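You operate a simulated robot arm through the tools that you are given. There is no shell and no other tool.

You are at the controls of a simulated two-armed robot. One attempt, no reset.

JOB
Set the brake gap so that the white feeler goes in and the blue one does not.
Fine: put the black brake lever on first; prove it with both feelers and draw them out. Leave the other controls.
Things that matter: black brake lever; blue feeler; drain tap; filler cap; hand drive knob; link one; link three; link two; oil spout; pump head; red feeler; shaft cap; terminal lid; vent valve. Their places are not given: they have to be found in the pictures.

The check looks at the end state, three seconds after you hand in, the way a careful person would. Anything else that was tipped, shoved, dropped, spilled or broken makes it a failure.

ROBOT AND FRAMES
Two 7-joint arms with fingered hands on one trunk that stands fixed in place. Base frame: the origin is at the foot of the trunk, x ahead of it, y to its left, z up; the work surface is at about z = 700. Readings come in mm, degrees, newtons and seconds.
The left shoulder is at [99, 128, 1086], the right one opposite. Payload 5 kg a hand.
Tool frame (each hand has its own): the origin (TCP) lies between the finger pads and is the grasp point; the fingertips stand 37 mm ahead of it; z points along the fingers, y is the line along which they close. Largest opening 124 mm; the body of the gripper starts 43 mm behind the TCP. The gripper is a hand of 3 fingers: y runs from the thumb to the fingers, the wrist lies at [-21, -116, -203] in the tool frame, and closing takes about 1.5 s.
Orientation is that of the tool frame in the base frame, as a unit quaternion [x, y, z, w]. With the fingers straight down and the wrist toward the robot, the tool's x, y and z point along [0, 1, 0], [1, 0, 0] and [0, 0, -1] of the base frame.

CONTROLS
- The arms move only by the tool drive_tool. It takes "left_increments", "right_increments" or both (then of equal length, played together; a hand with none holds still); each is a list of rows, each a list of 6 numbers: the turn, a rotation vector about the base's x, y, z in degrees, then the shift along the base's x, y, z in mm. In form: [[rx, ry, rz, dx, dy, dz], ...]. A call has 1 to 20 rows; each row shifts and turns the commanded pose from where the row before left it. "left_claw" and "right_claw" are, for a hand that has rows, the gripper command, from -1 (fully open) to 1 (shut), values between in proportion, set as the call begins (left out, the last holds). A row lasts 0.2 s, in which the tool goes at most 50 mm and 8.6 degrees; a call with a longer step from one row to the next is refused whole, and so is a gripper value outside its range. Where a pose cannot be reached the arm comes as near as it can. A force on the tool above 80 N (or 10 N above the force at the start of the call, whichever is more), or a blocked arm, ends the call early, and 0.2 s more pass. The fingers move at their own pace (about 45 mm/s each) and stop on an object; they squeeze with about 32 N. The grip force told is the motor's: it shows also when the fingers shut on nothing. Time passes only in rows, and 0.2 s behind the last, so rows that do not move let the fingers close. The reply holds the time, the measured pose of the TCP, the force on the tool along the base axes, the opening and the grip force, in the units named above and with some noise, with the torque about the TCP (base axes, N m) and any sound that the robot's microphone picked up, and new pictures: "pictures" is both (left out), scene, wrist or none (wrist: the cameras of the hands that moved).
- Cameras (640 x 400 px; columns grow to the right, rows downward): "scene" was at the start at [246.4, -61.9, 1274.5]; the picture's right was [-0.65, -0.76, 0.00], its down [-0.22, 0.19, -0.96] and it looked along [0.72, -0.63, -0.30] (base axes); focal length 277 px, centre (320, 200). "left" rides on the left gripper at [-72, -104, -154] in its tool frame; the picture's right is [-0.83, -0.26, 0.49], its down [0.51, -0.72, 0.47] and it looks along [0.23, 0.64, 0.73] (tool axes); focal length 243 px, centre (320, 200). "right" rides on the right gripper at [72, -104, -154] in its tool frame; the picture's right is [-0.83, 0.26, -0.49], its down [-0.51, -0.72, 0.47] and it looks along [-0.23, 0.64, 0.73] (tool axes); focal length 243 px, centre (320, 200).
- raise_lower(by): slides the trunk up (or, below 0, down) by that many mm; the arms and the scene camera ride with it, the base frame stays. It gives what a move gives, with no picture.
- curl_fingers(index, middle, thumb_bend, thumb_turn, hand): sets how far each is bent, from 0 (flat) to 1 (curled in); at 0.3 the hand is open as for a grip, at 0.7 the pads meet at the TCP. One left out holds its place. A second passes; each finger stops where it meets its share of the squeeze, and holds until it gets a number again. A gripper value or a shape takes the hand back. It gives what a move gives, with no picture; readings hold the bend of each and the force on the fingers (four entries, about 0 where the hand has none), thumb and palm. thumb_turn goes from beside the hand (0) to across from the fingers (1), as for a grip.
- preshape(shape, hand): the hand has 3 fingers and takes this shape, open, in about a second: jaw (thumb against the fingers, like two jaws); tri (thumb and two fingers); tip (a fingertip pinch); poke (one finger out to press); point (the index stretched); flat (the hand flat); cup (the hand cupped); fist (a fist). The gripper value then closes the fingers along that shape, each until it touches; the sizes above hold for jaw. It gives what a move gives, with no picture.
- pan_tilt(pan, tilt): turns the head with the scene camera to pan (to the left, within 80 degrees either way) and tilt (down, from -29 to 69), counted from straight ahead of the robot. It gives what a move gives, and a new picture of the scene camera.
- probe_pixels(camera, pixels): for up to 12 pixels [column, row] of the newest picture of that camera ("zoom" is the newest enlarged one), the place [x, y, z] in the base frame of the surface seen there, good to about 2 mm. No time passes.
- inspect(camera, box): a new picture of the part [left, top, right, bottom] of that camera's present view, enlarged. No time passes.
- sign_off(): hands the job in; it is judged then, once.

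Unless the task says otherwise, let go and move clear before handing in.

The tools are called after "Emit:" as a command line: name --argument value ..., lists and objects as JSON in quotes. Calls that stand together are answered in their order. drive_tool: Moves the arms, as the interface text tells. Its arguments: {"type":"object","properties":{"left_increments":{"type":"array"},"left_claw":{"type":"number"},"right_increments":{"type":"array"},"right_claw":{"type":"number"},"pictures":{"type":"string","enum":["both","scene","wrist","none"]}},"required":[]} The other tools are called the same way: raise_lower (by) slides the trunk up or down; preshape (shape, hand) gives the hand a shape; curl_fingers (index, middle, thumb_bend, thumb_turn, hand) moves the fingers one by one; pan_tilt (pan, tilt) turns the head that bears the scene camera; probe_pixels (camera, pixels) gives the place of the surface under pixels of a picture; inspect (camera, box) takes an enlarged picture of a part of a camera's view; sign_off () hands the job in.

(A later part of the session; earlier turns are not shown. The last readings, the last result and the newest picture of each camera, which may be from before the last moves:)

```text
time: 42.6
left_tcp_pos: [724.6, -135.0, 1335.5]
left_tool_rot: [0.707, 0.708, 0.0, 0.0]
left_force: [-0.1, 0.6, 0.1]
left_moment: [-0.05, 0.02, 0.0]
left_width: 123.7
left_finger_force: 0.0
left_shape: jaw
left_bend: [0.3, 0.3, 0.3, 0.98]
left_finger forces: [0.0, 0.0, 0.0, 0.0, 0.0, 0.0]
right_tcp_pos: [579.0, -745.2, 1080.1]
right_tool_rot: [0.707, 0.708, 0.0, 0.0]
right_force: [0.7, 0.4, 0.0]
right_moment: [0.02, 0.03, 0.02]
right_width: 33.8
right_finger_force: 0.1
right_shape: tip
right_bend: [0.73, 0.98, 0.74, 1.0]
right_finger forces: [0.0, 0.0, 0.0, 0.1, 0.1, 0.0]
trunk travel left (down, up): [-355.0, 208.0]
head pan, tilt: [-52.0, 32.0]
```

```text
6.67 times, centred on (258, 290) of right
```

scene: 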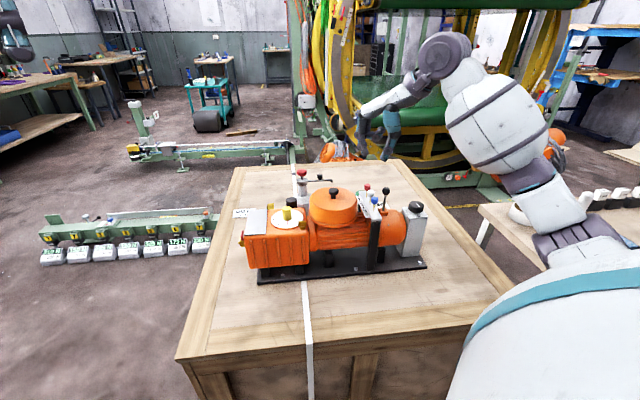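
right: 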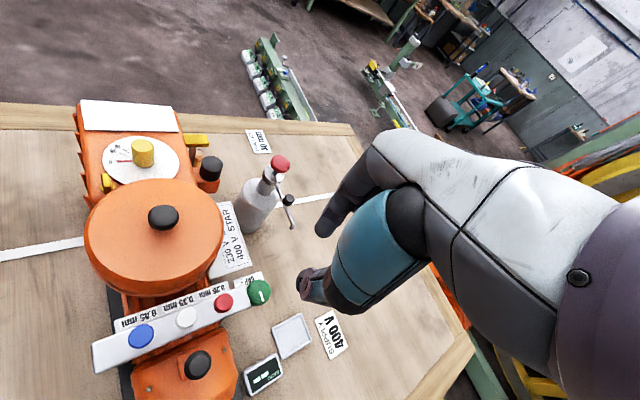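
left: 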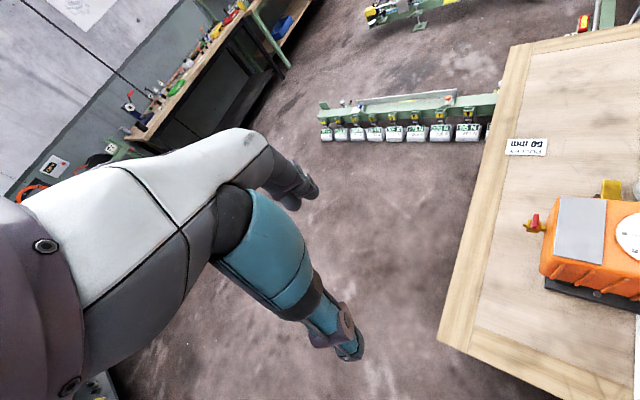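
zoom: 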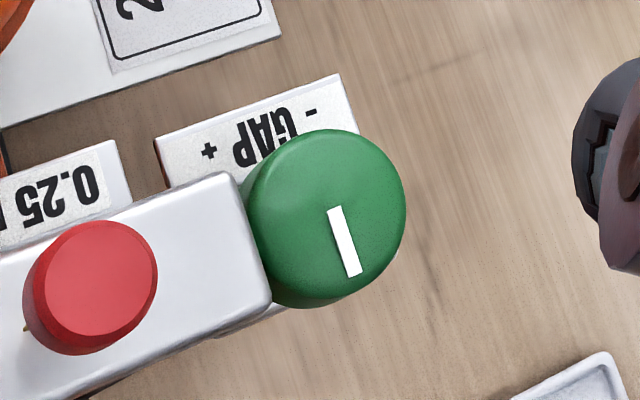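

The mark runs from the knob's centre (zoom (334,207)) toward its rim (352,272). I'll probe the centre, rim, rack end and label plate.

Emit:
probe_pixels --camera "zoom" --pixels '[[334, 207], [352, 270], [398, 200], [268, 215], [320, 135], [345, 285], [228, 178], [266, 300], [250, 240], [230, 130], [340, 85], [290, 300]]'

```text
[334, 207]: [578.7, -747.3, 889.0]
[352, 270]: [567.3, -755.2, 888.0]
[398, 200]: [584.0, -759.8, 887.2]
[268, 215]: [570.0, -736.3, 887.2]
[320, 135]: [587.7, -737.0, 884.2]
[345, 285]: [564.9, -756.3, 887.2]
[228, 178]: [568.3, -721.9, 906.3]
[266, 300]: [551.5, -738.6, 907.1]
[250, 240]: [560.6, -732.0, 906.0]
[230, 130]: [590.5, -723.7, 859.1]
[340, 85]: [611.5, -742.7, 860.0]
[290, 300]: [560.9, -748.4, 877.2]
```

The knob centre is about (577,-747.5) with radius 15, top z≈889 and mark toward (567,-755); the rack end is about 23 mm from its centre. The pinch must close across the machine axis, so I'll test at hover height how far the arm can yaw here, lowering the trunk a little for reach.

Emit:
raise_lower --by -60

Emit:
drive_tool --right_increments '[[0, 0, 7.5, 0, 0, 0], [0, 0, 7.5, 0, 0, 0], [0, 0, 7.5, 0, 0, 0], [0, 0, 7.5, 0, 0, 0], [0, 0, 0, 0, 0, 0]]' --right_claw 0.15 --pictures "both"

```text
time: 43.6
left_tcp_pos: [724.5, -135.2, 1276.2]
left_tool_rot: [0.707, 0.707, 0.0, 0.0]
left_force: [0.0, 0.6, 0.2]
left_moment: [-0.01, 0.01, 0.04]
left_width: 123.9
left_finger_force: 0.0
left_shape: jaw
left_bend: [0.3, 0.3, 0.3, 0.98]
left_finger forces: [0.0, 0.1, 0.0, 0.0, 0.0, 0.0]
right_tcp_pos: [576.6, -745.2, 1021.1]
right_tool_rot: [0.708, 0.707, 0.001, 0.001]
right_force: [-0.3, -0.1, 0.2]
right_moment: [0.0, 0.01, -0.01]
right_width: 34.1
right_finger_force: 0.0
right_shape: tip
right_bend: [0.73, 0.98, 0.74, 1.0]
right_finger forces: [0.0, 0.0, 0.0, 0.0, 0.0, 0.0]
trunk travel left (down, up): [-295.0, 268.0]
head pan, tilt: [-52.0, 32.0]
```

```text
time: 44.8
left_tcp_pos: [725.2, -135.0, 1275.6]
left_tool_rot: [0.708, 0.707, 0.001, 0.0]
left_force: [0.0, -0.2, 0.3]
left_moment: [0.01, 0.02, -0.01]
left_width: 123.7
left_finger_force: 0.1
left_shape: jaw
left_bend: [0.3, 0.3, 0.3, 0.98]
left_finger forces: [0.1, 0.1, 0.0, 0.0, 0.1, 0.1]
right_tcp_pos: [577.2, -745.3, 1020.9]
right_tool_rot: [0.499, 0.866, 0.0, 0.0]
right_force: [-0.6, -0.7, -0.1]
right_moment: [0.03, 0.0, 0.05]
right_width: 52.3
right_finger_force: 0.0
right_shape: tip
right_bend: [0.73, 0.98, 0.72, 1.0]
right_finger forces: [0.0, 0.1, 0.0, 0.1, 0.0, 0.0]
trunk travel left (down, up): [-295.0, 268.0]
head pan, tilt: [-52.0, 32.0]
```

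scene: 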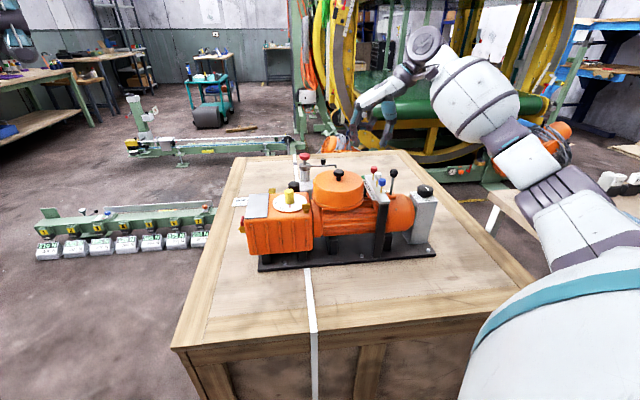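
right: 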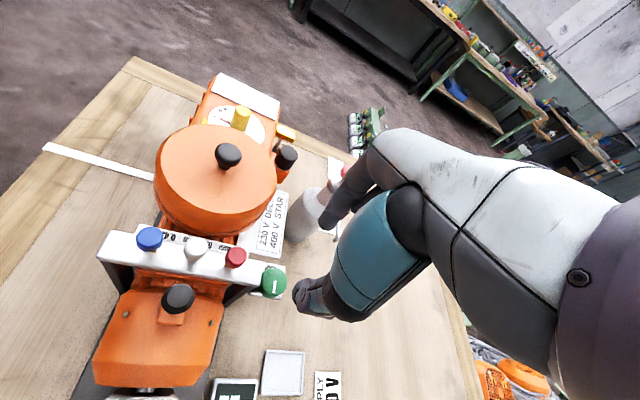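

Yaw 30° was reached without trouble. I'll try going further, toward 75°.

Emit:
drive_tool --right_increments '[[0, 0, 7.5, 0, 0, 0], [0, 0, 7.5, 0, 0, 0], [0, 0, 7.5, 0, 0, 0], [0, 0, 7.5, 0, 0, 0], [0, 0, 0, 0, 0, 0]]' --pictures "wrist"

```text
time: 46.0
left_tcp_pos: [725.6, -135.3, 1275.5]
left_tool_rot: [0.707, 0.708, -0.001, 0.0]
left_force: [-0.4, -0.5, 0.2]
left_moment: [-0.03, 0.0, 0.02]
left_width: 123.9
left_finger_force: 0.0
left_shape: jaw
left_bend: [0.3, 0.3, 0.3, 0.98]
left_finger forces: [0.0, 0.1, 0.0, 0.0, 0.1, 0.1]
right_tcp_pos: [577.2, -746.3, 1020.2]
right_tool_rot: [0.259, 0.966, -0.001, 0.001]
right_force: [-0.6, 0.4, -0.5]
right_moment: [0.03, -0.04, 0.01]
right_width: 52.4
right_finger_force: 0.2
right_shape: tip
right_bend: [0.73, 0.98, 0.72, 1.0]
right_finger forces: [0.0, 0.0, 0.0, 0.0, 0.1, 0.1]
trunk travel left (down, up): [-295.0, 268.0]
head pan, tilt: [-52.0, 32.0]
```

right: 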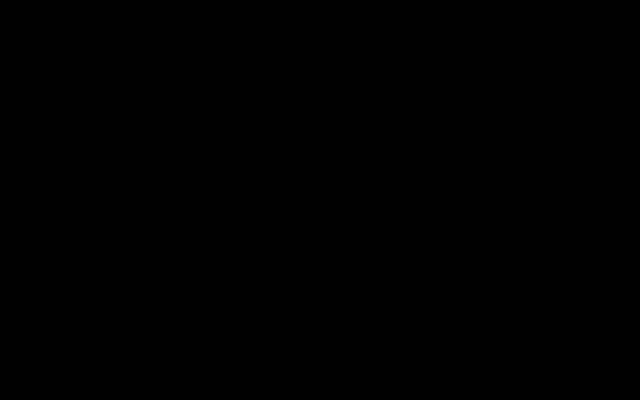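

Yaw 60° is also reachable, though the wrist camera is covered there, so I'll work between 45° and 10° where it can see. I'll turn to 45° above the knob and check the surroundings.

Emit:
drive_tool --right_increments '[[0, 0, -7.5, 1.5, 0.5, -10], [0, 0, -7.5, 0, 0, -10], [0, 0, 0, 0, 0, -10], [0, 0, 0, 0, 0, 0]]' --pictures "both"

Emit:
inspect --camera "scene" --box '[320, 80, 460, 220]'

Emit:
inspect --camera "right" --box '[180, 200, 372, 320]'

```text
time: 47.0
left_tcp_pos: [725.6, -134.3, 1275.4]
left_tool_rot: [0.708, 0.707, 0.0, 0.0]
left_force: [-0.3, 0.1, 0.5]
left_moment: [0.01, -0.01, 0.0]
left_width: 123.6
left_finger_force: 0.1
left_shape: jaw
left_bend: [0.3, 0.3, 0.3, 0.98]
left_finger forces: [0.0, 0.0, 0.0, 0.1, 0.0, 0.1]
right_tcp_pos: [580.3, -745.4, 991.7]
right_tool_rot: [0.382, 0.924, 0.0, 0.0]
right_force: [0.2, 1.5, -0.2]
right_moment: [-0.01, -0.03, 0.02]
right_width: 52.4
right_finger_force: 0.1
right_shape: tip
right_bend: [0.73, 0.98, 0.72, 1.0]
right_finger forces: [0.0, 0.1, 0.0, 0.0, 0.1, 0.0]
trunk travel left (down, up): [-295.0, 268.0]
head pan, tilt: [-52.0, 32.0]
```

scene: 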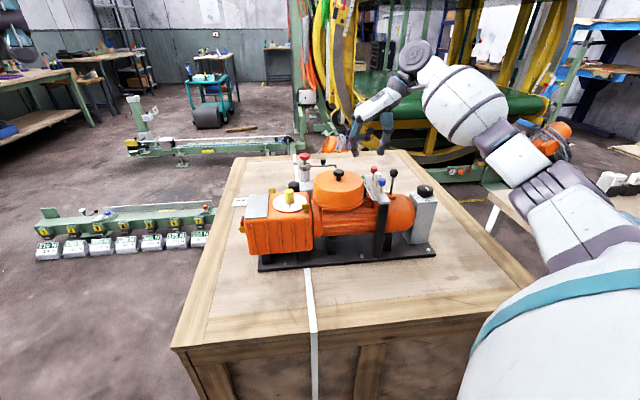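
right: 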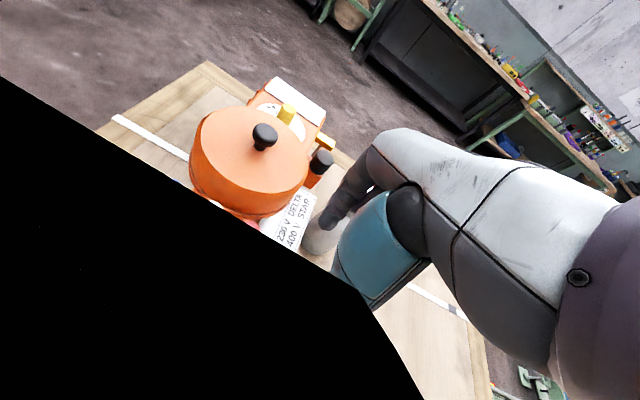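

```text
2.86 times, centred on (390, 150) of scene
```

zoom: 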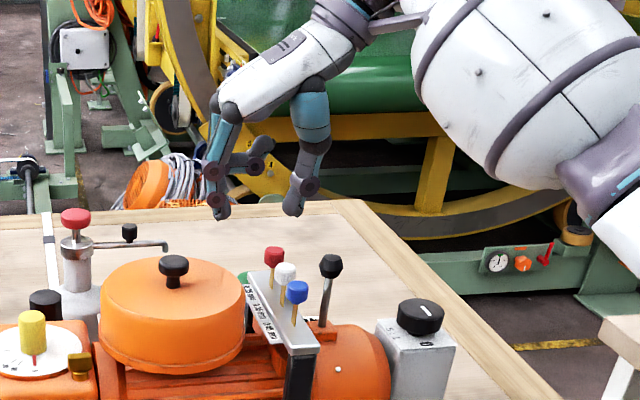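

```text
3.33 times, centred on (276, 260) of right
```

zoom: 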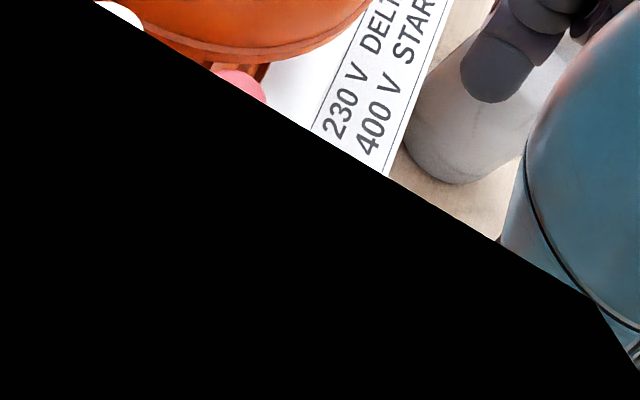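

The scene zoom shows the open pinch (tips (218,215) and (292,210)) heading for the knob, with the palm about 100 mm above the tips, so it clears the feelers. I'll lower to just above the knob and check.

Emit:
drive_tool --right_increments '[[0, 0, 0, -0.5, 0, -20], [0, 0, 0, 0, 0, -20], [0, 0, 0, 0, 0, -15], [0, 0, 0, 0, 0, -8], [0, 0, 0, 0, 0, 0]]' --pictures "both"

Emit:
inspect --camera "scene" --box '[330, 110, 430, 190]'

```text
time: 48.2
left_tcp_pos: [725.3, -134.5, 1275.7]
left_tool_rot: [0.707, 0.707, 0.0, 0.001]
left_force: [0.2, -0.3, 0.2]
left_moment: [0.01, -0.02, 0.02]
left_width: 123.5
left_finger_force: 0.0
left_shape: jaw
left_bend: [0.3, 0.3, 0.3, 0.98]
left_finger forces: [0.0, 0.1, 0.0, 0.0, 0.1, 0.0]
right_tcp_pos: [579.2, -745.4, 928.3]
right_tool_rot: [0.383, 0.924, 0.0, 0.0]
right_force: [0.0, 0.4, 0.5]
right_moment: [0.02, 0.0, 0.01]
right_width: 52.2
right_finger_force: 0.0
right_shape: tip
right_bend: [0.73, 0.98, 0.72, 1.0]
right_finger forces: [0.0, 0.0, 0.0, 0.0, 0.1, 0.0]
trunk travel left (down, up): [-295.0, 268.0]
head pan, tilt: [-52.0, 32.0]
```

scene: 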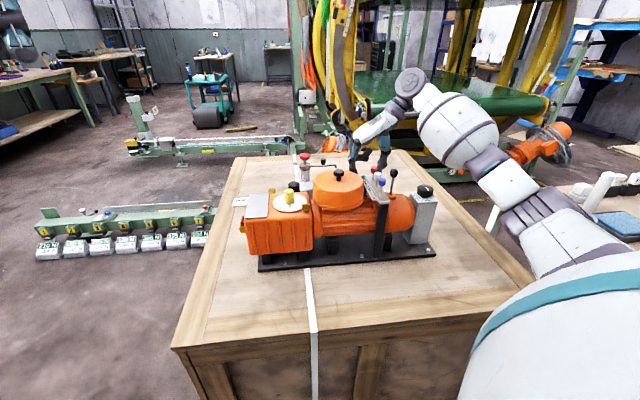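
right: 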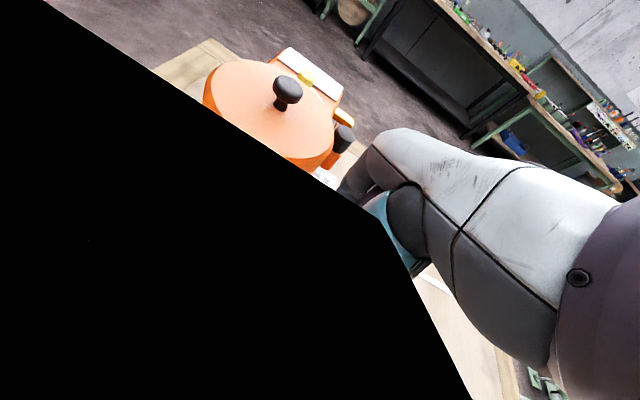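

```text
5.00 times, centred on (380, 150) of scene
```

zoom: 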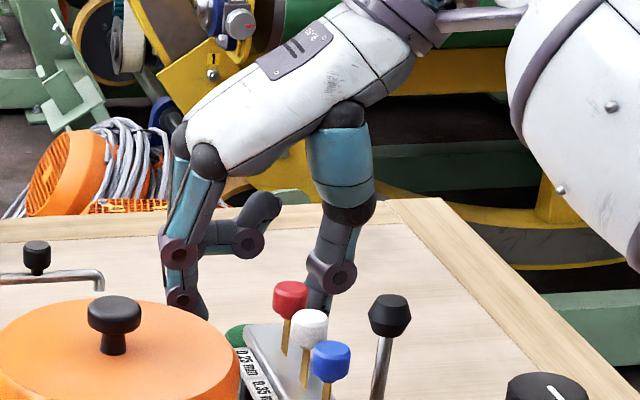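

The thumb and index are behind the rack on either side of the knob (visible at zoom (237,335)). I'll lower the last 27 mm in small steps, watching the force.

Emit:
drive_tool --right_increments '[[0, 0, 0, 0, 0, -6], [0, 0, 0, 0, 0, -6], [0, 0, 0, 0, 0, -5], [0, 0, 0, 0, 0, 0]]' --pictures "none"

Emit:
drive_tool --right_increments '[[0, 0, 0, 0, 0, -4], [0, 0, 0, 0, 0, -4], [0, 0, 0, 0, 0, -2], [0, 0, 0, 0, 0, 0]]' --pictures "scene"

Emit:
inspect --camera "scene" --box '[340, 130, 420, 194]'

```text
time: 49.2
left_tcp_pos: [725.1, -134.9, 1275.3]
left_tool_rot: [0.707, 0.707, 0.0, 0.0]
left_force: [-0.6, 0.4, -0.2]
left_moment: [0.0, 0.02, -0.01]
left_width: 123.6
left_finger_force: 0.1
left_shape: jaw
left_bend: [0.3, 0.3, 0.3, 0.98]
left_finger forces: [0.0, 0.1, 0.0, 0.0, 0.0, 0.0]
right_tcp_pos: [579.0, -745.7, 910.2]
right_tool_rot: [0.382, 0.924, 0.0, 0.0]
right_force: [0.1, 0.4, -0.1]
right_moment: [-0.01, -0.01, -0.02]
right_width: 52.2
right_finger_force: 0.2
right_shape: tip
right_bend: [0.73, 0.98, 0.72, 1.0]
right_finger forces: [0.0, 0.0, 0.0, 0.0, 0.1, 0.0]
trunk travel left (down, up): [-295.0, 268.0]
head pan, tilt: [-52.0, 32.0]
```

```text
time: 50.2
left_tcp_pos: [724.6, -133.8, 1276.3]
left_tool_rot: [0.707, 0.707, -0.001, -0.001]
left_force: [-0.1, 0.1, -0.3]
left_moment: [0.01, 0.02, -0.03]
left_width: 123.6
left_finger_force: 0.0
left_shape: jaw
left_bend: [0.3, 0.3, 0.3, 0.98]
left_finger forces: [0.1, 0.0, 0.1, 0.1, 0.0, 0.0]
right_tcp_pos: [578.0, -746.4, 901.4]
right_tool_rot: [0.382, 0.924, 0.0, 0.0]
right_force: [-0.5, 0.3, 0.4]
right_moment: [0.0, 0.01, 0.0]
right_width: 52.2
right_finger_force: 0.0
right_shape: tip
right_bend: [0.73, 0.98, 0.72, 1.0]
right_finger forces: [0.0, 0.0, 0.0, 0.0, 0.0, 0.0]
trunk travel left (down, up): [-295.0, 268.0]
head pan, tilt: [-52.0, 32.0]
```

scene: 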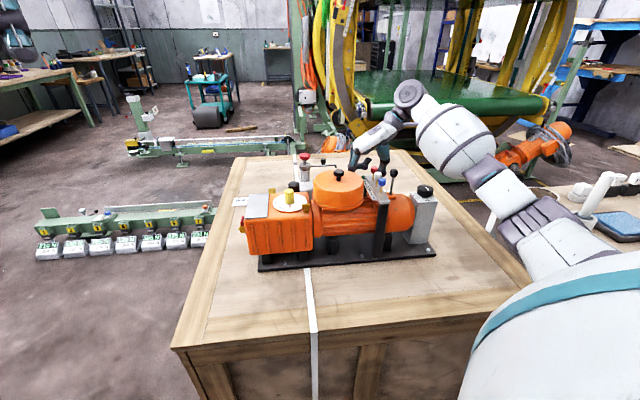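

```text
6.25 times, centred on (380, 162) of scene
```

zoom: 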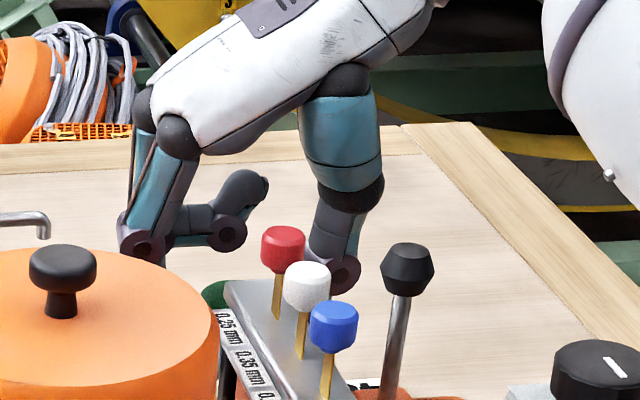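

No contact forces at z≈901. I'll close on the knob.

Emit:
drive_tool --right_increments '[[0, 0, 0, 0, 0, 0], [0, 0, 0, 0, 0, 0], [0, 0, 0, 0, 0, 0], [0, 0, 0, 0, 0, 0], [0, 0, 0, 0, 0, 0], [0, 0, 0, 0, 0, 0], [0, 0, 0, 0, 0, 0]]' --right_claw 1 --pictures "scene"

Emit:
inspect --camera "scene" --box '[340, 130, 420, 194]'

Emit:
probe_pixels --camera "scene" --pixels '[[346, 166], [334, 165], [305, 157], [362, 170]]'

```text
time: 51.8
left_tcp_pos: [724.9, -134.9, 1275.4]
left_tool_rot: [0.707, 0.707, 0.0, 0.0]
left_force: [-0.1, -0.4, 0.1]
left_moment: [-0.03, -0.01, 0.03]
left_width: 123.9
left_finger_force: 0.0
left_shape: jaw
left_bend: [0.3, 0.3, 0.3, 0.98]
left_finger forces: [0.0, 0.1, 0.1, 0.1, 0.0, 0.0]
right_tcp_pos: [578.0, -745.8, 900.9]
right_tool_rot: [0.383, 0.924, 0.0, 0.0]
right_force: [-0.7, 0.9, -1.3]
right_moment: [0.03, -0.02, -0.02]
right_width: 28.9
right_finger_force: 32.2
right_shape: tip
right_bend: [0.72, 1.0, 0.74, 1.0]
right_finger forces: [27.8, 0.1, 0.0, 0.0, 28.8, 0.1]
trunk travel left (down, up): [-295.0, 268.0]
head pan, tilt: [-52.0, 32.0]
```

scene: 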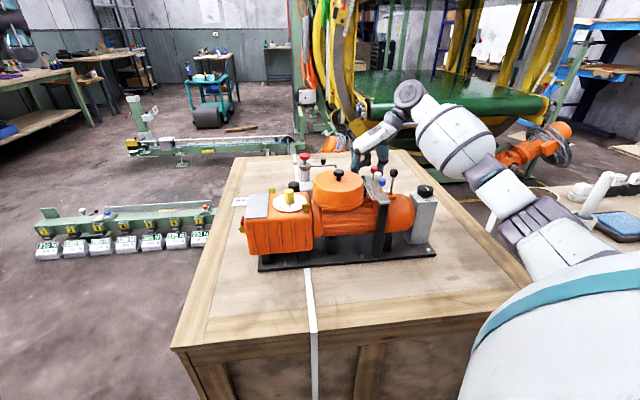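

```text
6.25 times, centred on (380, 162) of scene
```

zoom: 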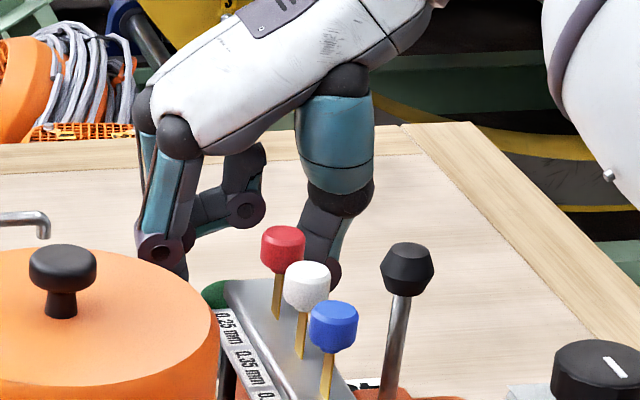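

```text
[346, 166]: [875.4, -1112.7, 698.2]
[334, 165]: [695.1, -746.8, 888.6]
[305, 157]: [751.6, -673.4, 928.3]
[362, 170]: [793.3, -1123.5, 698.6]
```

The knob is held (width 28.9, 28 N each side) with balanced forces. I'll turn it 30° clockwise (toward "+"), watching torque and sound.

Emit:
drive_tool --right_increments '[[0, 0, -5, 0, 0, 0], [0, 0, -5, 0, 0, 0], [0, 0, -5, 0, 0, 0], [0, 0, 0, 0, 0, 0]]' --pictures "none"

Emit:
drive_tool --right_increments '[[0, 0, -5, 0, 0, 0], [0, 0, -5, 0, 0, 0], [0, 0, -5, 0, 0, 0], [0, 0, 0, 0, 0, 0]]' --pictures "both"

Emit:
inspect --camera "scene" --box '[340, 130, 420, 194]'

```text
time: 52.8
left_tcp_pos: [723.9, -135.6, 1276.7]
left_tool_rot: [0.708, 0.707, 0.001, 0.0]
left_force: [0.5, 0.1, 0.5]
left_moment: [0.01, 0.02, 0.0]
left_width: 123.8
left_finger_force: 0.0
left_shape: jaw
left_bend: [0.3, 0.3, 0.3, 0.98]
left_finger forces: [0.0, 0.0, 0.1, 0.0, 0.0, 0.1]
right_tcp_pos: [578.3, -745.9, 900.7]
right_tool_rot: [0.5, 0.866, 0.0, 0.0]
right_force: [-5.0, -4.0, -0.6]
right_moment: [-0.12, 0.12, 0.0]
right_width: 28.7
right_finger_force: 31.9
right_shape: tip
right_bend: [0.72, 1.0, 0.74, 1.0]
right_finger forces: [27.4, 0.0, 0.0, 0.0, 33.9, 0.1]
trunk travel left (down, up): [-295.0, 268.0]
head pan, tilt: [-52.0, 32.0]
```

```text
time: 53.8
left_tcp_pos: [724.9, -135.0, 1275.5]
left_tool_rot: [0.707, 0.707, 0.001, 0.0]
left_force: [0.7, -0.1, 0.1]
left_moment: [0.02, 0.01, -0.02]
left_width: 123.8
left_finger_force: 0.1
left_shape: jaw
left_bend: [0.3, 0.3, 0.3, 0.98]
left_finger forces: [0.0, 0.0, 0.0, 0.1, 0.0, 0.1]
right_tcp_pos: [577.8, -744.7, 900.4]
right_tool_rot: [0.608, 0.794, 0.0, 0.0]
right_force: [-2.6, -1.4, -1.4]
right_moment: [-0.01, 0.02, 0.0]
right_width: 28.7
right_finger_force: 32.0
right_shape: tip
right_bend: [0.72, 1.0, 0.74, 1.0]
right_finger forces: [29.1, 0.0, 0.0, 0.1, 32.4, 0.0]
trunk travel left (down, up): [-295.0, 268.0]
head pan, tilt: [-52.0, 32.0]
```

scene: 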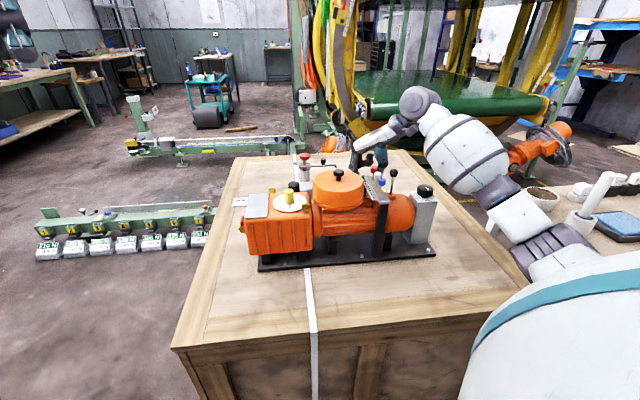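
right: 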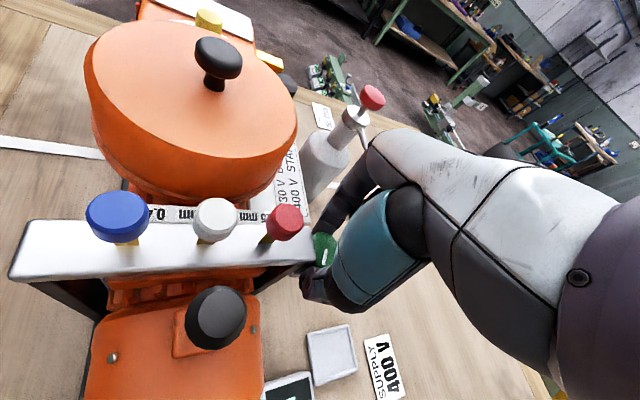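

```text
6.25 times, centred on (380, 162) of scene
```

zoom: 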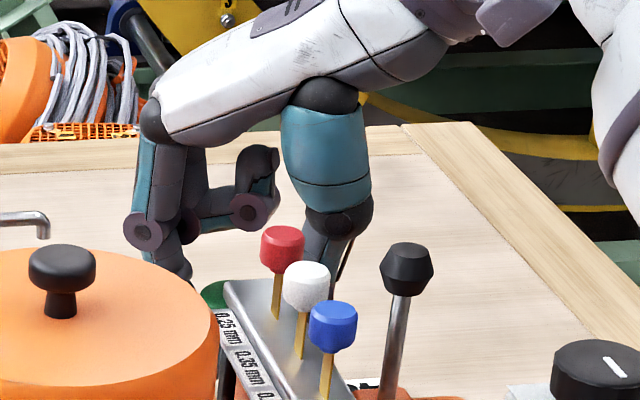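

The wrist camera can see the knob again near (323,248). I'll zoom in to confirm its mark turned with the hand.

Emit:
inspect --camera "right" --box '[270, 210, 366, 290]'

```text
5.00 times, centred on (318, 250) of right
```

zoom: 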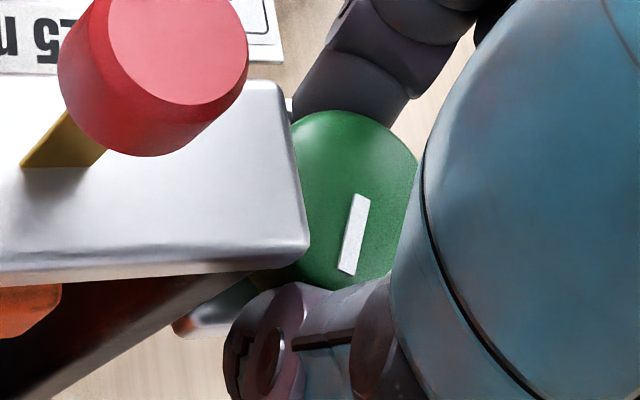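

Emit:
probe_pixels --camera "zoom" --pixels '[[359, 198], [348, 268], [350, 160], [330, 280]]'

```text
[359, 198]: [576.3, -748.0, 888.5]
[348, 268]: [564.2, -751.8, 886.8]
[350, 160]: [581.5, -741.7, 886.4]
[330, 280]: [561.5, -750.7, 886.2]
```

The mark turned clockwise with the hand (now pointing about 197°, before about 216°). I'll release the knob, rise, and go back over the white feeler to test it.

Emit:
drive_tool --right_increments '[[0, 0, 0, 0, 0, 0], [0, 0, 0, 0, 0, 0], [0, 0, 0, 0, 0, 0], [0, 0, 0, 0, 0, 0], [0, 0, 0, 0, 0, 10], [0, 0, 0, 0, 0, 20], [0, 0, 0, 0, 0, 30], [0, 0, 0, 0, 0, 30], [0, 0, -5, 0, 0, 15], [0, 0, -5, -15, 15, 0], [0, 0, -5, -20, 20, 0], [0, 0, 0, -20, 20, 0], [0, 0, 0, -12, 11, 0], [0, 0, 0, 0, 0, 0]]' --right_claw 0.15 --pictures "both"

Emit:
inspect --camera "right" --box '[220, 230, 348, 310]'

```text
time: 56.8
left_tcp_pos: [725.4, -135.6, 1275.6]
left_tool_rot: [0.707, 0.707, 0.0, 0.0]
left_force: [0.1, 1.0, 0.1]
left_moment: [-0.03, -0.07, 0.03]
left_width: 123.7
left_finger_force: 0.0
left_shape: jaw
left_bend: [0.3, 0.3, 0.3, 0.98]
left_finger forces: [0.0, 0.1, 0.0, 0.0, 0.0, 0.0]
right_tcp_pos: [510.9, -677.3, 1006.9]
right_tool_rot: [0.707, 0.707, 0.0, 0.0]
right_force: [-0.1, 0.7, 0.2]
right_moment: [-0.01, -0.05, -0.02]
right_width: 52.5
right_finger_force: 0.1
right_shape: tip
right_bend: [0.73, 0.98, 0.72, 1.0]
right_finger forces: [0.0, 0.1, 0.1, 0.0, 0.0, 0.0]
trunk travel left (down, up): [-295.0, 268.0]
head pan, tilt: [-52.0, 32.0]
```

scene: 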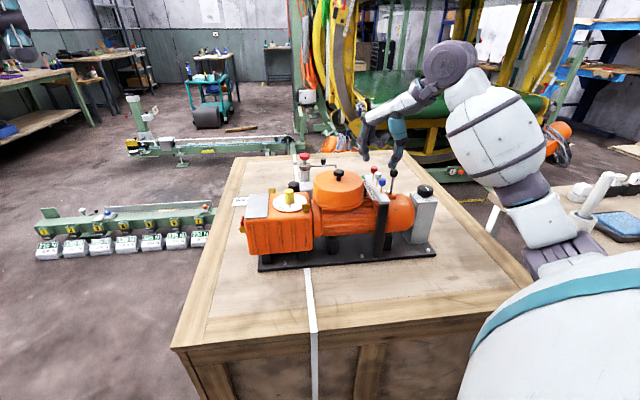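
right: 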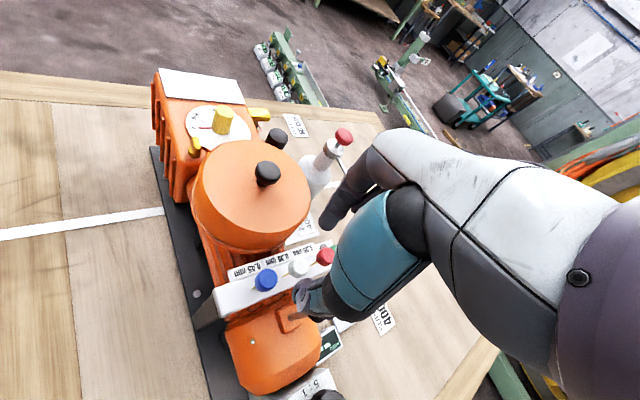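

```text
5.00 times, centred on (284, 270) of right
```

zoom: 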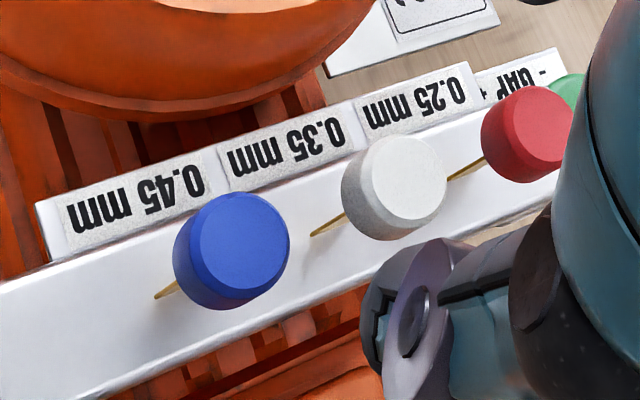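

The hand is back at yaw 0° above the white feeler, and the feelers are still level. I'll narrow to 34 mm and lower onto white as before.

Emit:
drive_tool --right_increments '[[0, 0, 0, 0.5, -2.3, 0], [0, 0, 0, 0, 0, 0], [0, 0, 0, 0, 0, -8], [0, 0, 0, 0, 0, -8], [0, 0, 0, 0, 0, -7], [0, 0, 0, 0, 0, -6], [0, 0, 0, 0, 0, -6], [0, 0, 0, 0, 0, -4], [0, 0, 0, 0, 0, 0]]' --right_claw 0.45 --pictures "scene"

Emit:
inspect --camera "scene" --box '[350, 140, 430, 204]'

```text
time: 58.8
left_tcp_pos: [725.1, -134.5, 1275.0]
left_tool_rot: [0.707, 0.707, -0.001, 0.0]
left_force: [0.1, -0.5, 0.8]
left_moment: [0.0, -0.01, 0.0]
left_width: 123.8
left_finger_force: 0.1
left_shape: jaw
left_bend: [0.3, 0.3, 0.3, 0.98]
left_finger forces: [0.1, 0.0, 0.0, 0.1, 0.1, 0.0]
right_tcp_pos: [513.7, -680.9, 967.1]
right_tool_rot: [0.707, 0.707, 0.0, 0.0]
right_force: [0.1, -0.2, 0.5]
right_moment: [-0.02, -0.02, 0.0]
right_width: 34.5
right_finger_force: 0.0
right_shape: tip
right_bend: [0.73, 0.98, 0.74, 1.0]
right_finger forces: [0.1, 0.0, 0.0, 0.0, 0.1, 0.1]
trunk travel left (down, up): [-295.0, 268.0]
head pan, tilt: [-52.0, 32.0]
```

scene: 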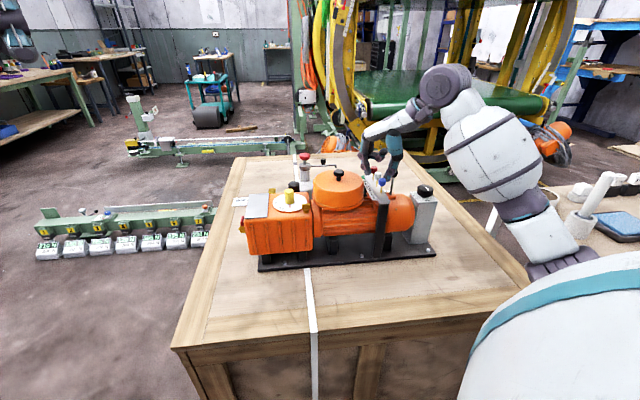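

```text
6.25 times, centred on (390, 172) of scene
```

zoom: 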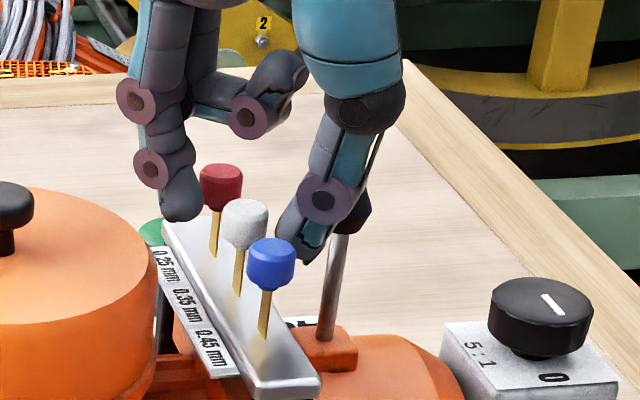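

The white head (zoom (243,222)) is between the tips again, with the lever clear of the thumb. I'll close on it and press down gently.

Emit:
drive_tool --right_increments '[[0, 0, 0, -1, 0.8, 0.5], [0, 0, 0, 0, 0, 0], [0, 0, 0, 0, 0, 0], [0, 0, 0, 0, 0, 0], [0, 0, 0, 0, 0, 0], [0, 0, 0, 0, 0, 0]]' --right_claw 1 --pictures "none"

Emit:
drive_tool --right_increments '[[0, 0, 0, 0, 0, -1.5], [0, 0, 0, 0, 0, -1.5], [0, 0, 0, 0, 0, -1.5], [0, 0, 0, 0, 0, 0]]' --pictures "none"

Emit:
drive_tool --right_increments '[[0, 0, 0, 0, 0, -1.5], [0, 0, 0, 0, 0, -1.5], [0, 0, 0, 0, 0, 0]]' --pictures "scene"

Emit:
inspect --camera "scene" --box '[350, 140, 430, 204]'

```text
time: 60.2
left_tcp_pos: [725.7, -133.8, 1275.0]
left_tool_rot: [0.707, 0.707, 0.0, 0.001]
left_force: [0.1, -1.0, -0.4]
left_moment: [-0.03, 0.0, 0.02]
left_width: 123.7
left_finger_force: 0.1
left_shape: jaw
left_bend: [0.3, 0.3, 0.3, 0.98]
left_finger forces: [0.0, 0.0, 0.0, 0.0, 0.1, 0.0]
right_tcp_pos: [511.8, -681.7, 967.3]
right_tool_rot: [0.707, 0.707, 0.001, 0.0]
right_force: [-1.0, -2.9, -1.5]
right_moment: [-0.04, -0.01, -0.05]
right_width: 14.2
right_finger_force: 32.0
right_shape: tip
right_bend: [0.66, 1.0, 0.74, 1.0]
right_finger forces: [27.9, 0.1, 0.1, 0.0, 27.7, 0.0]
trunk travel left (down, up): [-295.0, 268.0]
head pan, tilt: [-52.0, 32.0]
```

```text
time: 61.2
left_tcp_pos: [725.8, -135.2, 1275.9]
left_tool_rot: [0.707, 0.707, 0.001, 0.0]
left_force: [0.0, 0.6, -0.2]
left_moment: [0.01, -0.01, 0.0]
left_width: 123.5
left_finger_force: 0.0
left_shape: jaw
left_bend: [0.3, 0.3, 0.3, 0.98]
left_finger forces: [0.0, 0.0, 0.1, 0.1, 0.0, 0.0]
right_tcp_pos: [511.3, -681.7, 961.8]
right_tool_rot: [0.707, 0.707, 0.001, 0.0]
right_force: [2.9, -3.3, 1.7]
right_moment: [-0.05, -0.07, -0.06]
right_width: 14.0
right_finger_force: 32.2
right_shape: tip
right_bend: [0.66, 1.0, 0.74, 1.0]
right_finger forces: [30.6, 0.1, 0.0, 0.1, 27.3, 0.1]
trunk travel left (down, up): [-295.0, 268.0]
head pan, tilt: [-52.0, 32.0]
```

```text
time: 62.0
left_tcp_pos: [723.8, -134.1, 1276.9]
left_tool_rot: [0.707, 0.707, 0.0, 0.0]
left_force: [-0.4, 0.5, 0.4]
left_moment: [-0.01, 0.0, 0.03]
left_width: 123.8
left_finger_force: 0.1
left_shape: jaw
left_bend: [0.3, 0.3, 0.3, 0.98]
left_finger forces: [0.1, 0.1, 0.0, 0.0, 0.0, 0.1]
right_tcp_pos: [511.5, -682.3, 960.2]
right_tool_rot: [0.707, 0.707, 0.001, 0.001]
right_force: [1.9, -5.4, 8.5]
right_moment: [-0.09, -0.14, -0.11]
right_width: 14.1
right_finger_force: 31.6
right_shape: tip
right_bend: [0.66, 1.0, 0.74, 1.0]
right_finger forces: [32.4, 0.1, 0.1, 0.0, 28.8, 0.1]
trunk travel left (down, up): [-295.0, 268.0]
head pan, tilt: [-52.0, 32.0]
```

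scene: 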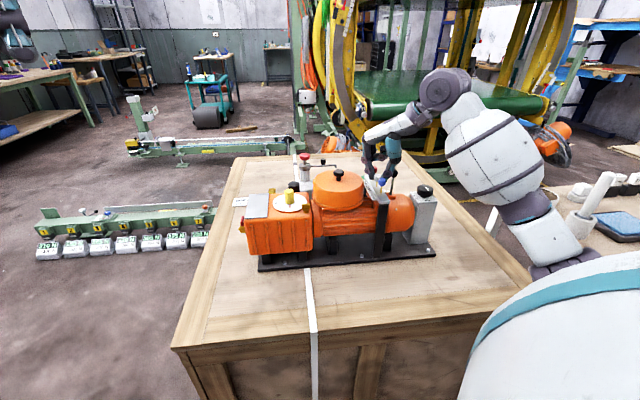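

```text
6.25 times, centred on (390, 172) of scene
```

zoom: 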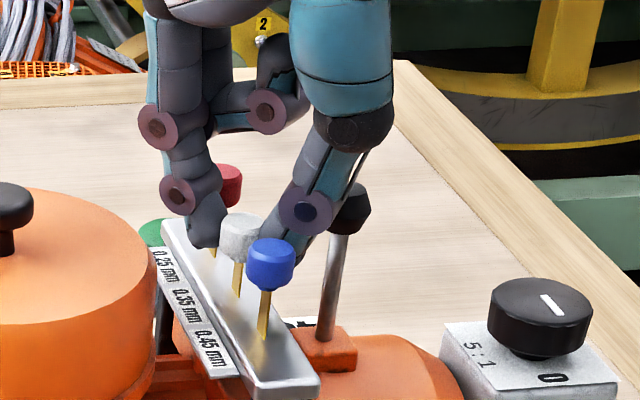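

White again stops after about 6.5 mm (8.5 N), so 30° wasn't enough. I'll draw it back up to rest, release, and go turn the knob further toward "+".

Emit:
drive_tool --right_increments '[[0, 0, 0, 0, 0.5, 2], [0, 0, 0, 0, 0.5, 2], [0, 0, 0, 0, 0.5, 2], [0, 0, 0, 0, 0, 1.5], [0, 0, 0, 0, 0, 0]]' --pictures "none"

Emit:
drive_tool --right_increments '[[0, 0, 0, 0, 0, 0], [0, 0, 0, 0, 0, 0], [0, 0, 0, 0, 0, 0], [0, 0, 0, 0, 0, 0], [0, 0, 0, 0, 0, 10], [0, 0, 0, 0, 0, 20], [0, 0, 0, 0, 0, 15], [0, 0, 5, 16, -15, 0], [0, 0, 8, 20, -20, 0], [0, 0, 8, 20, -20, 0], [0, 0, 8, 12, -10, 0], [0, 0, 8, 0, 0, 0], [0, 0, 8, 0, 0, 0], [0, 0, 0, 0, 0, 0]]' --right_claw 0.45 --pictures "both"

Emit:
inspect --camera "scene" --box '[350, 130, 430, 194]'

```text
time: 63.2
left_tcp_pos: [726.3, -134.8, 1275.6]
left_tool_rot: [0.707, 0.707, 0.0, 0.0]
left_force: [0.1, -0.3, -0.4]
left_moment: [0.0, 0.01, 0.0]
left_width: 123.8
left_finger_force: 0.1
left_shape: jaw
left_bend: [0.3, 0.3, 0.3, 0.98]
left_finger forces: [0.0, 0.1, 0.1, 0.1, 0.1, 0.0]
right_tcp_pos: [511.5, -679.3, 965.2]
right_tool_rot: [0.707, 0.707, 0.001, -0.001]
right_force: [5.0, -9.7, -1.2]
right_moment: [-0.25, -0.21, -0.11]
right_width: 13.8
right_finger_force: 32.0
right_shape: tip
right_bend: [0.66, 1.0, 0.74, 1.0]
right_finger forces: [32.1, 0.0, 0.0, 0.1, 27.2, 0.1]
trunk travel left (down, up): [-295.0, 268.0]
head pan, tilt: [-52.0, 32.0]
```

```text
time: 66.2
left_tcp_pos: [725.0, -135.2, 1276.9]
left_tool_rot: [0.707, 0.707, 0.0, 0.0]
left_force: [-0.4, 0.7, 0.8]
left_moment: [0.01, 0.01, -0.01]
left_width: 123.6
left_finger_force: 0.0
left_shape: jaw
left_bend: [0.3, 0.3, 0.3, 0.98]
left_finger forces: [0.0, 0.0, 0.0, 0.1, 0.0, 0.0]
right_tcp_pos: [579.0, -744.8, 1011.3]
right_tool_rot: [0.382, 0.924, 0.0, 0.0]
right_force: [-0.7, 0.4, 0.5]
right_moment: [-0.02, 0.0, 0.02]
right_width: 33.8
right_finger_force: 0.1
right_shape: tip
right_bend: [0.73, 0.98, 0.74, 1.0]
right_finger forces: [0.0, 0.1, 0.0, 0.0, 0.0, 0.0]
trunk travel left (down, up): [-295.0, 268.0]
head pan, tilt: [-52.0, 32.0]
```

scene: 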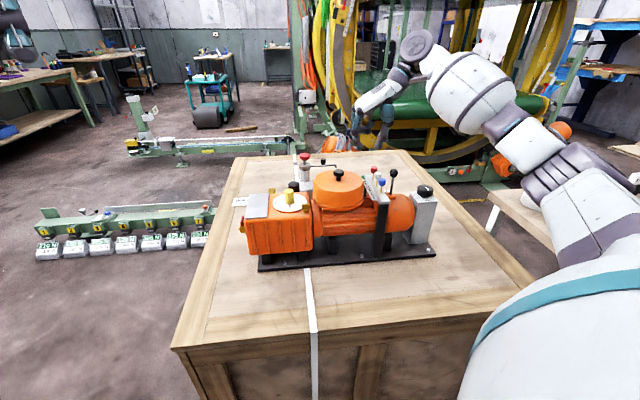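
right: 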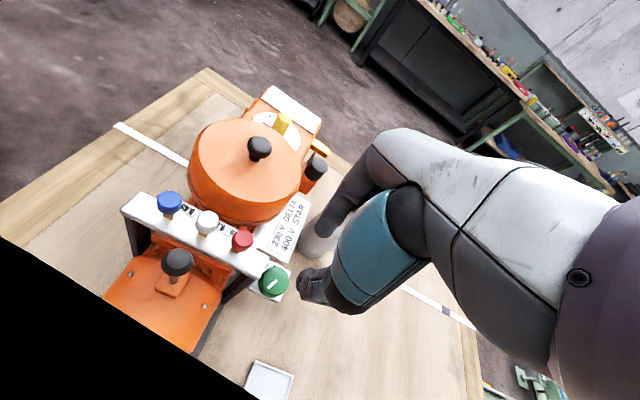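

```text
6.25 times, centred on (390, 162) of scene
```

zoom: 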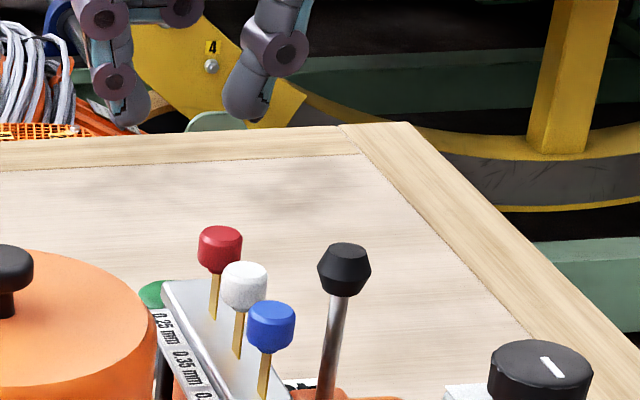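

The hand is above the knob at yaw 45°, the feelers are out, and the lever is upright. I'll turn to 60° for a longer stroke, open, and go down around the knob.

Emit:
drive_tool --right_increments '[[0, 0, 7.5, 0, 0, 0], [0, 0, 7.5, 0, 0, -15], [0, 0, 0, 0, 0, -25], [0, 0, 0, 0, 0, -25], [0, 0, 0, 0, 0, -18], [0, 0, 0, 0, 0, -8], [0, 0, 0, 0, 0, -7], [0, 0, 0, 0, 0, -6], [0, 0, 0, 0, 0, -6], [0, 0, 0, 0, 0, 0]]' --right_claw 0.15 --pictures "scene"

Emit:
drive_tool --right_increments '[[0, 0, 0, 0, 0, 0], [0, 0, 0, 0, 0, 0], [0, 0, 0, 0, 0, 0], [0, 0, 0, 0, 0, 0], [0, 0, 0, 0, 0, 0], [0, 0, 0, 0, 0, 0]]' --right_claw 1 --pictures "none"

```text
time: 68.4
left_tcp_pos: [725.5, -134.9, 1275.2]
left_tool_rot: [0.707, 0.707, 0.0, 0.0]
left_force: [0.4, -0.8, 0.6]
left_moment: [-0.01, 0.03, 0.03]
left_width: 123.5
left_finger_force: 0.0
left_shape: jaw
left_bend: [0.3, 0.3, 0.3, 0.98]
left_finger forces: [0.0, 0.1, 0.1, 0.1, 0.0, 0.1]
right_tcp_pos: [579.6, -744.3, 902.3]
right_tool_rot: [0.259, 0.966, -0.001, 0.0]
right_force: [-0.3, -0.5, 0.0]
right_moment: [-0.03, 0.03, 0.0]
right_width: 52.5
right_finger_force: 0.1
right_shape: tip
right_bend: [0.73, 0.98, 0.72, 1.0]
right_finger forces: [0.1, 0.0, 0.1, 0.1, 0.0, 0.0]
trunk travel left (down, up): [-295.0, 268.0]
head pan, tilt: [-52.0, 32.0]
```

scene: 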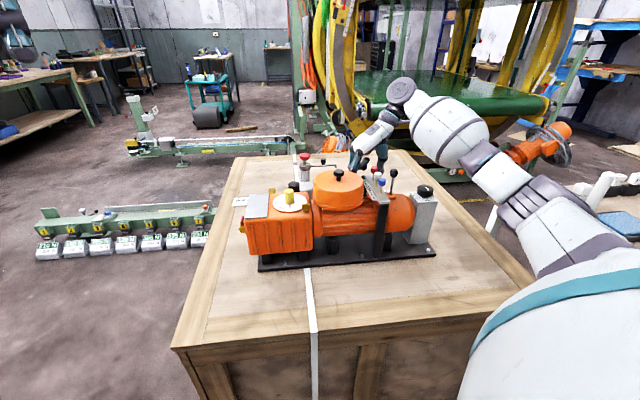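

```text
time: 69.8
left_tcp_pos: [725.4, -134.2, 1275.9]
left_tool_rot: [0.707, 0.707, 0.001, 0.0]
left_force: [0.4, -1.2, 0.6]
left_moment: [0.02, 0.01, -0.01]
left_width: 123.8
left_finger_force: 0.2
left_shape: jaw
left_bend: [0.3, 0.3, 0.3, 0.98]
left_finger forces: [0.1, 0.0, 0.0, 0.0, 0.0, 0.1]
right_tcp_pos: [578.3, -746.0, 902.3]
right_tool_rot: [0.259, 0.966, 0.001, 0.0]
right_force: [-1.5, 0.6, -1.7]
right_moment: [0.03, 0.01, 0.01]
right_width: 28.6
right_finger_force: 31.7
right_shape: tip
right_bend: [0.72, 1.0, 0.74, 1.0]
right_finger forces: [28.4, 0.0, 0.0, 0.0, 28.5, 0.0]
trunk travel left (down, up): [-295.0, 268.0]
head pan, tilt: [-52.0, 32.0]
```

The knob is gripped again at yaw 60° with balanced forces. I'll turn it 45° clockwise in two stages.

Emit:
drive_tool --right_increments '[[0, 0, -5, 0, 0, 0], [0, 0, -5, 0, 0, 0], [0, 0, -5, 0, 0, 0], [0, 0, -5, 0, 0, 0], [0, 0, -5, 0, 0, 0], [0, 0, 0, 0, 0, 0]]' --pictures "none"

Emit:
drive_tool --right_increments '[[0, 0, -5, 0, 0, 0], [0, 0, -5, 0, 0, 0], [0, 0, -5, 0, 0, 0], [0, 0, -5, 0, 0, 0], [0, 0, 0, 0, 0, 0]]' --pictures "wrist"

Emit:
inspect --camera "right" --box '[270, 210, 366, 290]'

```text
time: 71.2
left_tcp_pos: [724.6, -135.2, 1275.2]
left_tool_rot: [0.707, 0.707, 0.0, 0.0]
left_force: [-0.2, -0.5, 0.0]
left_moment: [-0.01, -0.03, 0.01]
left_width: 124.0
left_finger_force: 0.0
left_shape: jaw
left_bend: [0.3, 0.3, 0.3, 0.98]
left_finger forces: [0.1, 0.0, 0.0, 0.0, 0.0, 0.1]
right_tcp_pos: [579.4, -745.3, 901.9]
right_tool_rot: [0.462, 0.887, 0.001, 0.0]
right_force: [-1.6, 1.1, -6.0]
right_moment: [0.08, 0.01, -0.01]
right_width: 28.4
right_finger_force: 31.9
right_shape: tip
right_bend: [0.72, 1.0, 0.74, 1.0]
right_finger forces: [28.9, 0.0, 0.1, 0.0, 29.4, 0.0]
trunk travel left (down, up): [-295.0, 268.0]
head pan, tilt: [-52.0, 32.0]
```

```text
time: 72.4
left_tcp_pos: [726.0, -134.7, 1275.6]
left_tool_rot: [0.707, 0.707, 0.0, 0.0]
left_force: [-0.3, 0.3, -0.2]
left_moment: [0.02, -0.01, 0.04]
left_width: 123.8
left_finger_force: 0.1
left_shape: jaw
left_bend: [0.3, 0.3, 0.3, 0.98]
left_finger forces: [0.0, 0.0, 0.0, 0.0, 0.0, 0.0]
right_tcp_pos: [578.9, -745.1, 901.1]
right_tool_rot: [0.608, 0.794, 0.0, 0.0]
right_force: [1.6, 0.1, -4.2]
right_moment: [0.05, -0.16, -0.01]
right_width: 28.4
right_finger_force: 31.9
right_shape: tip
right_bend: [0.72, 1.0, 0.74, 1.0]
right_finger forces: [30.1, 0.0, 0.0, 0.1, 28.7, 0.1]
trunk travel left (down, up): [-295.0, 268.0]
head pan, tilt: [-52.0, 32.0]
```

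right: 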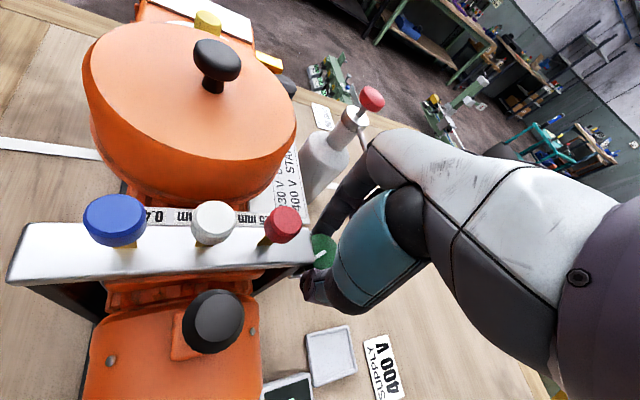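

```text
5.00 times, centred on (318, 250) of right
```

zoom: 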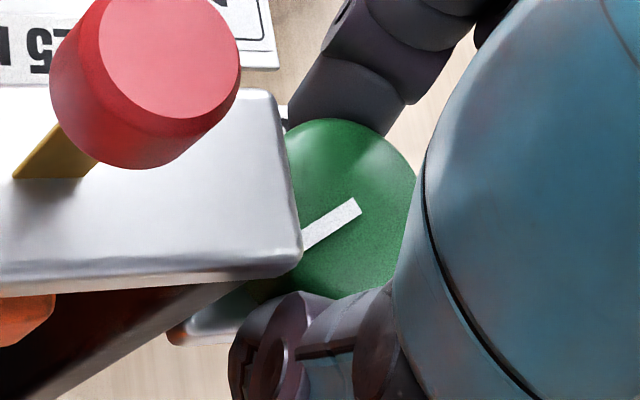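

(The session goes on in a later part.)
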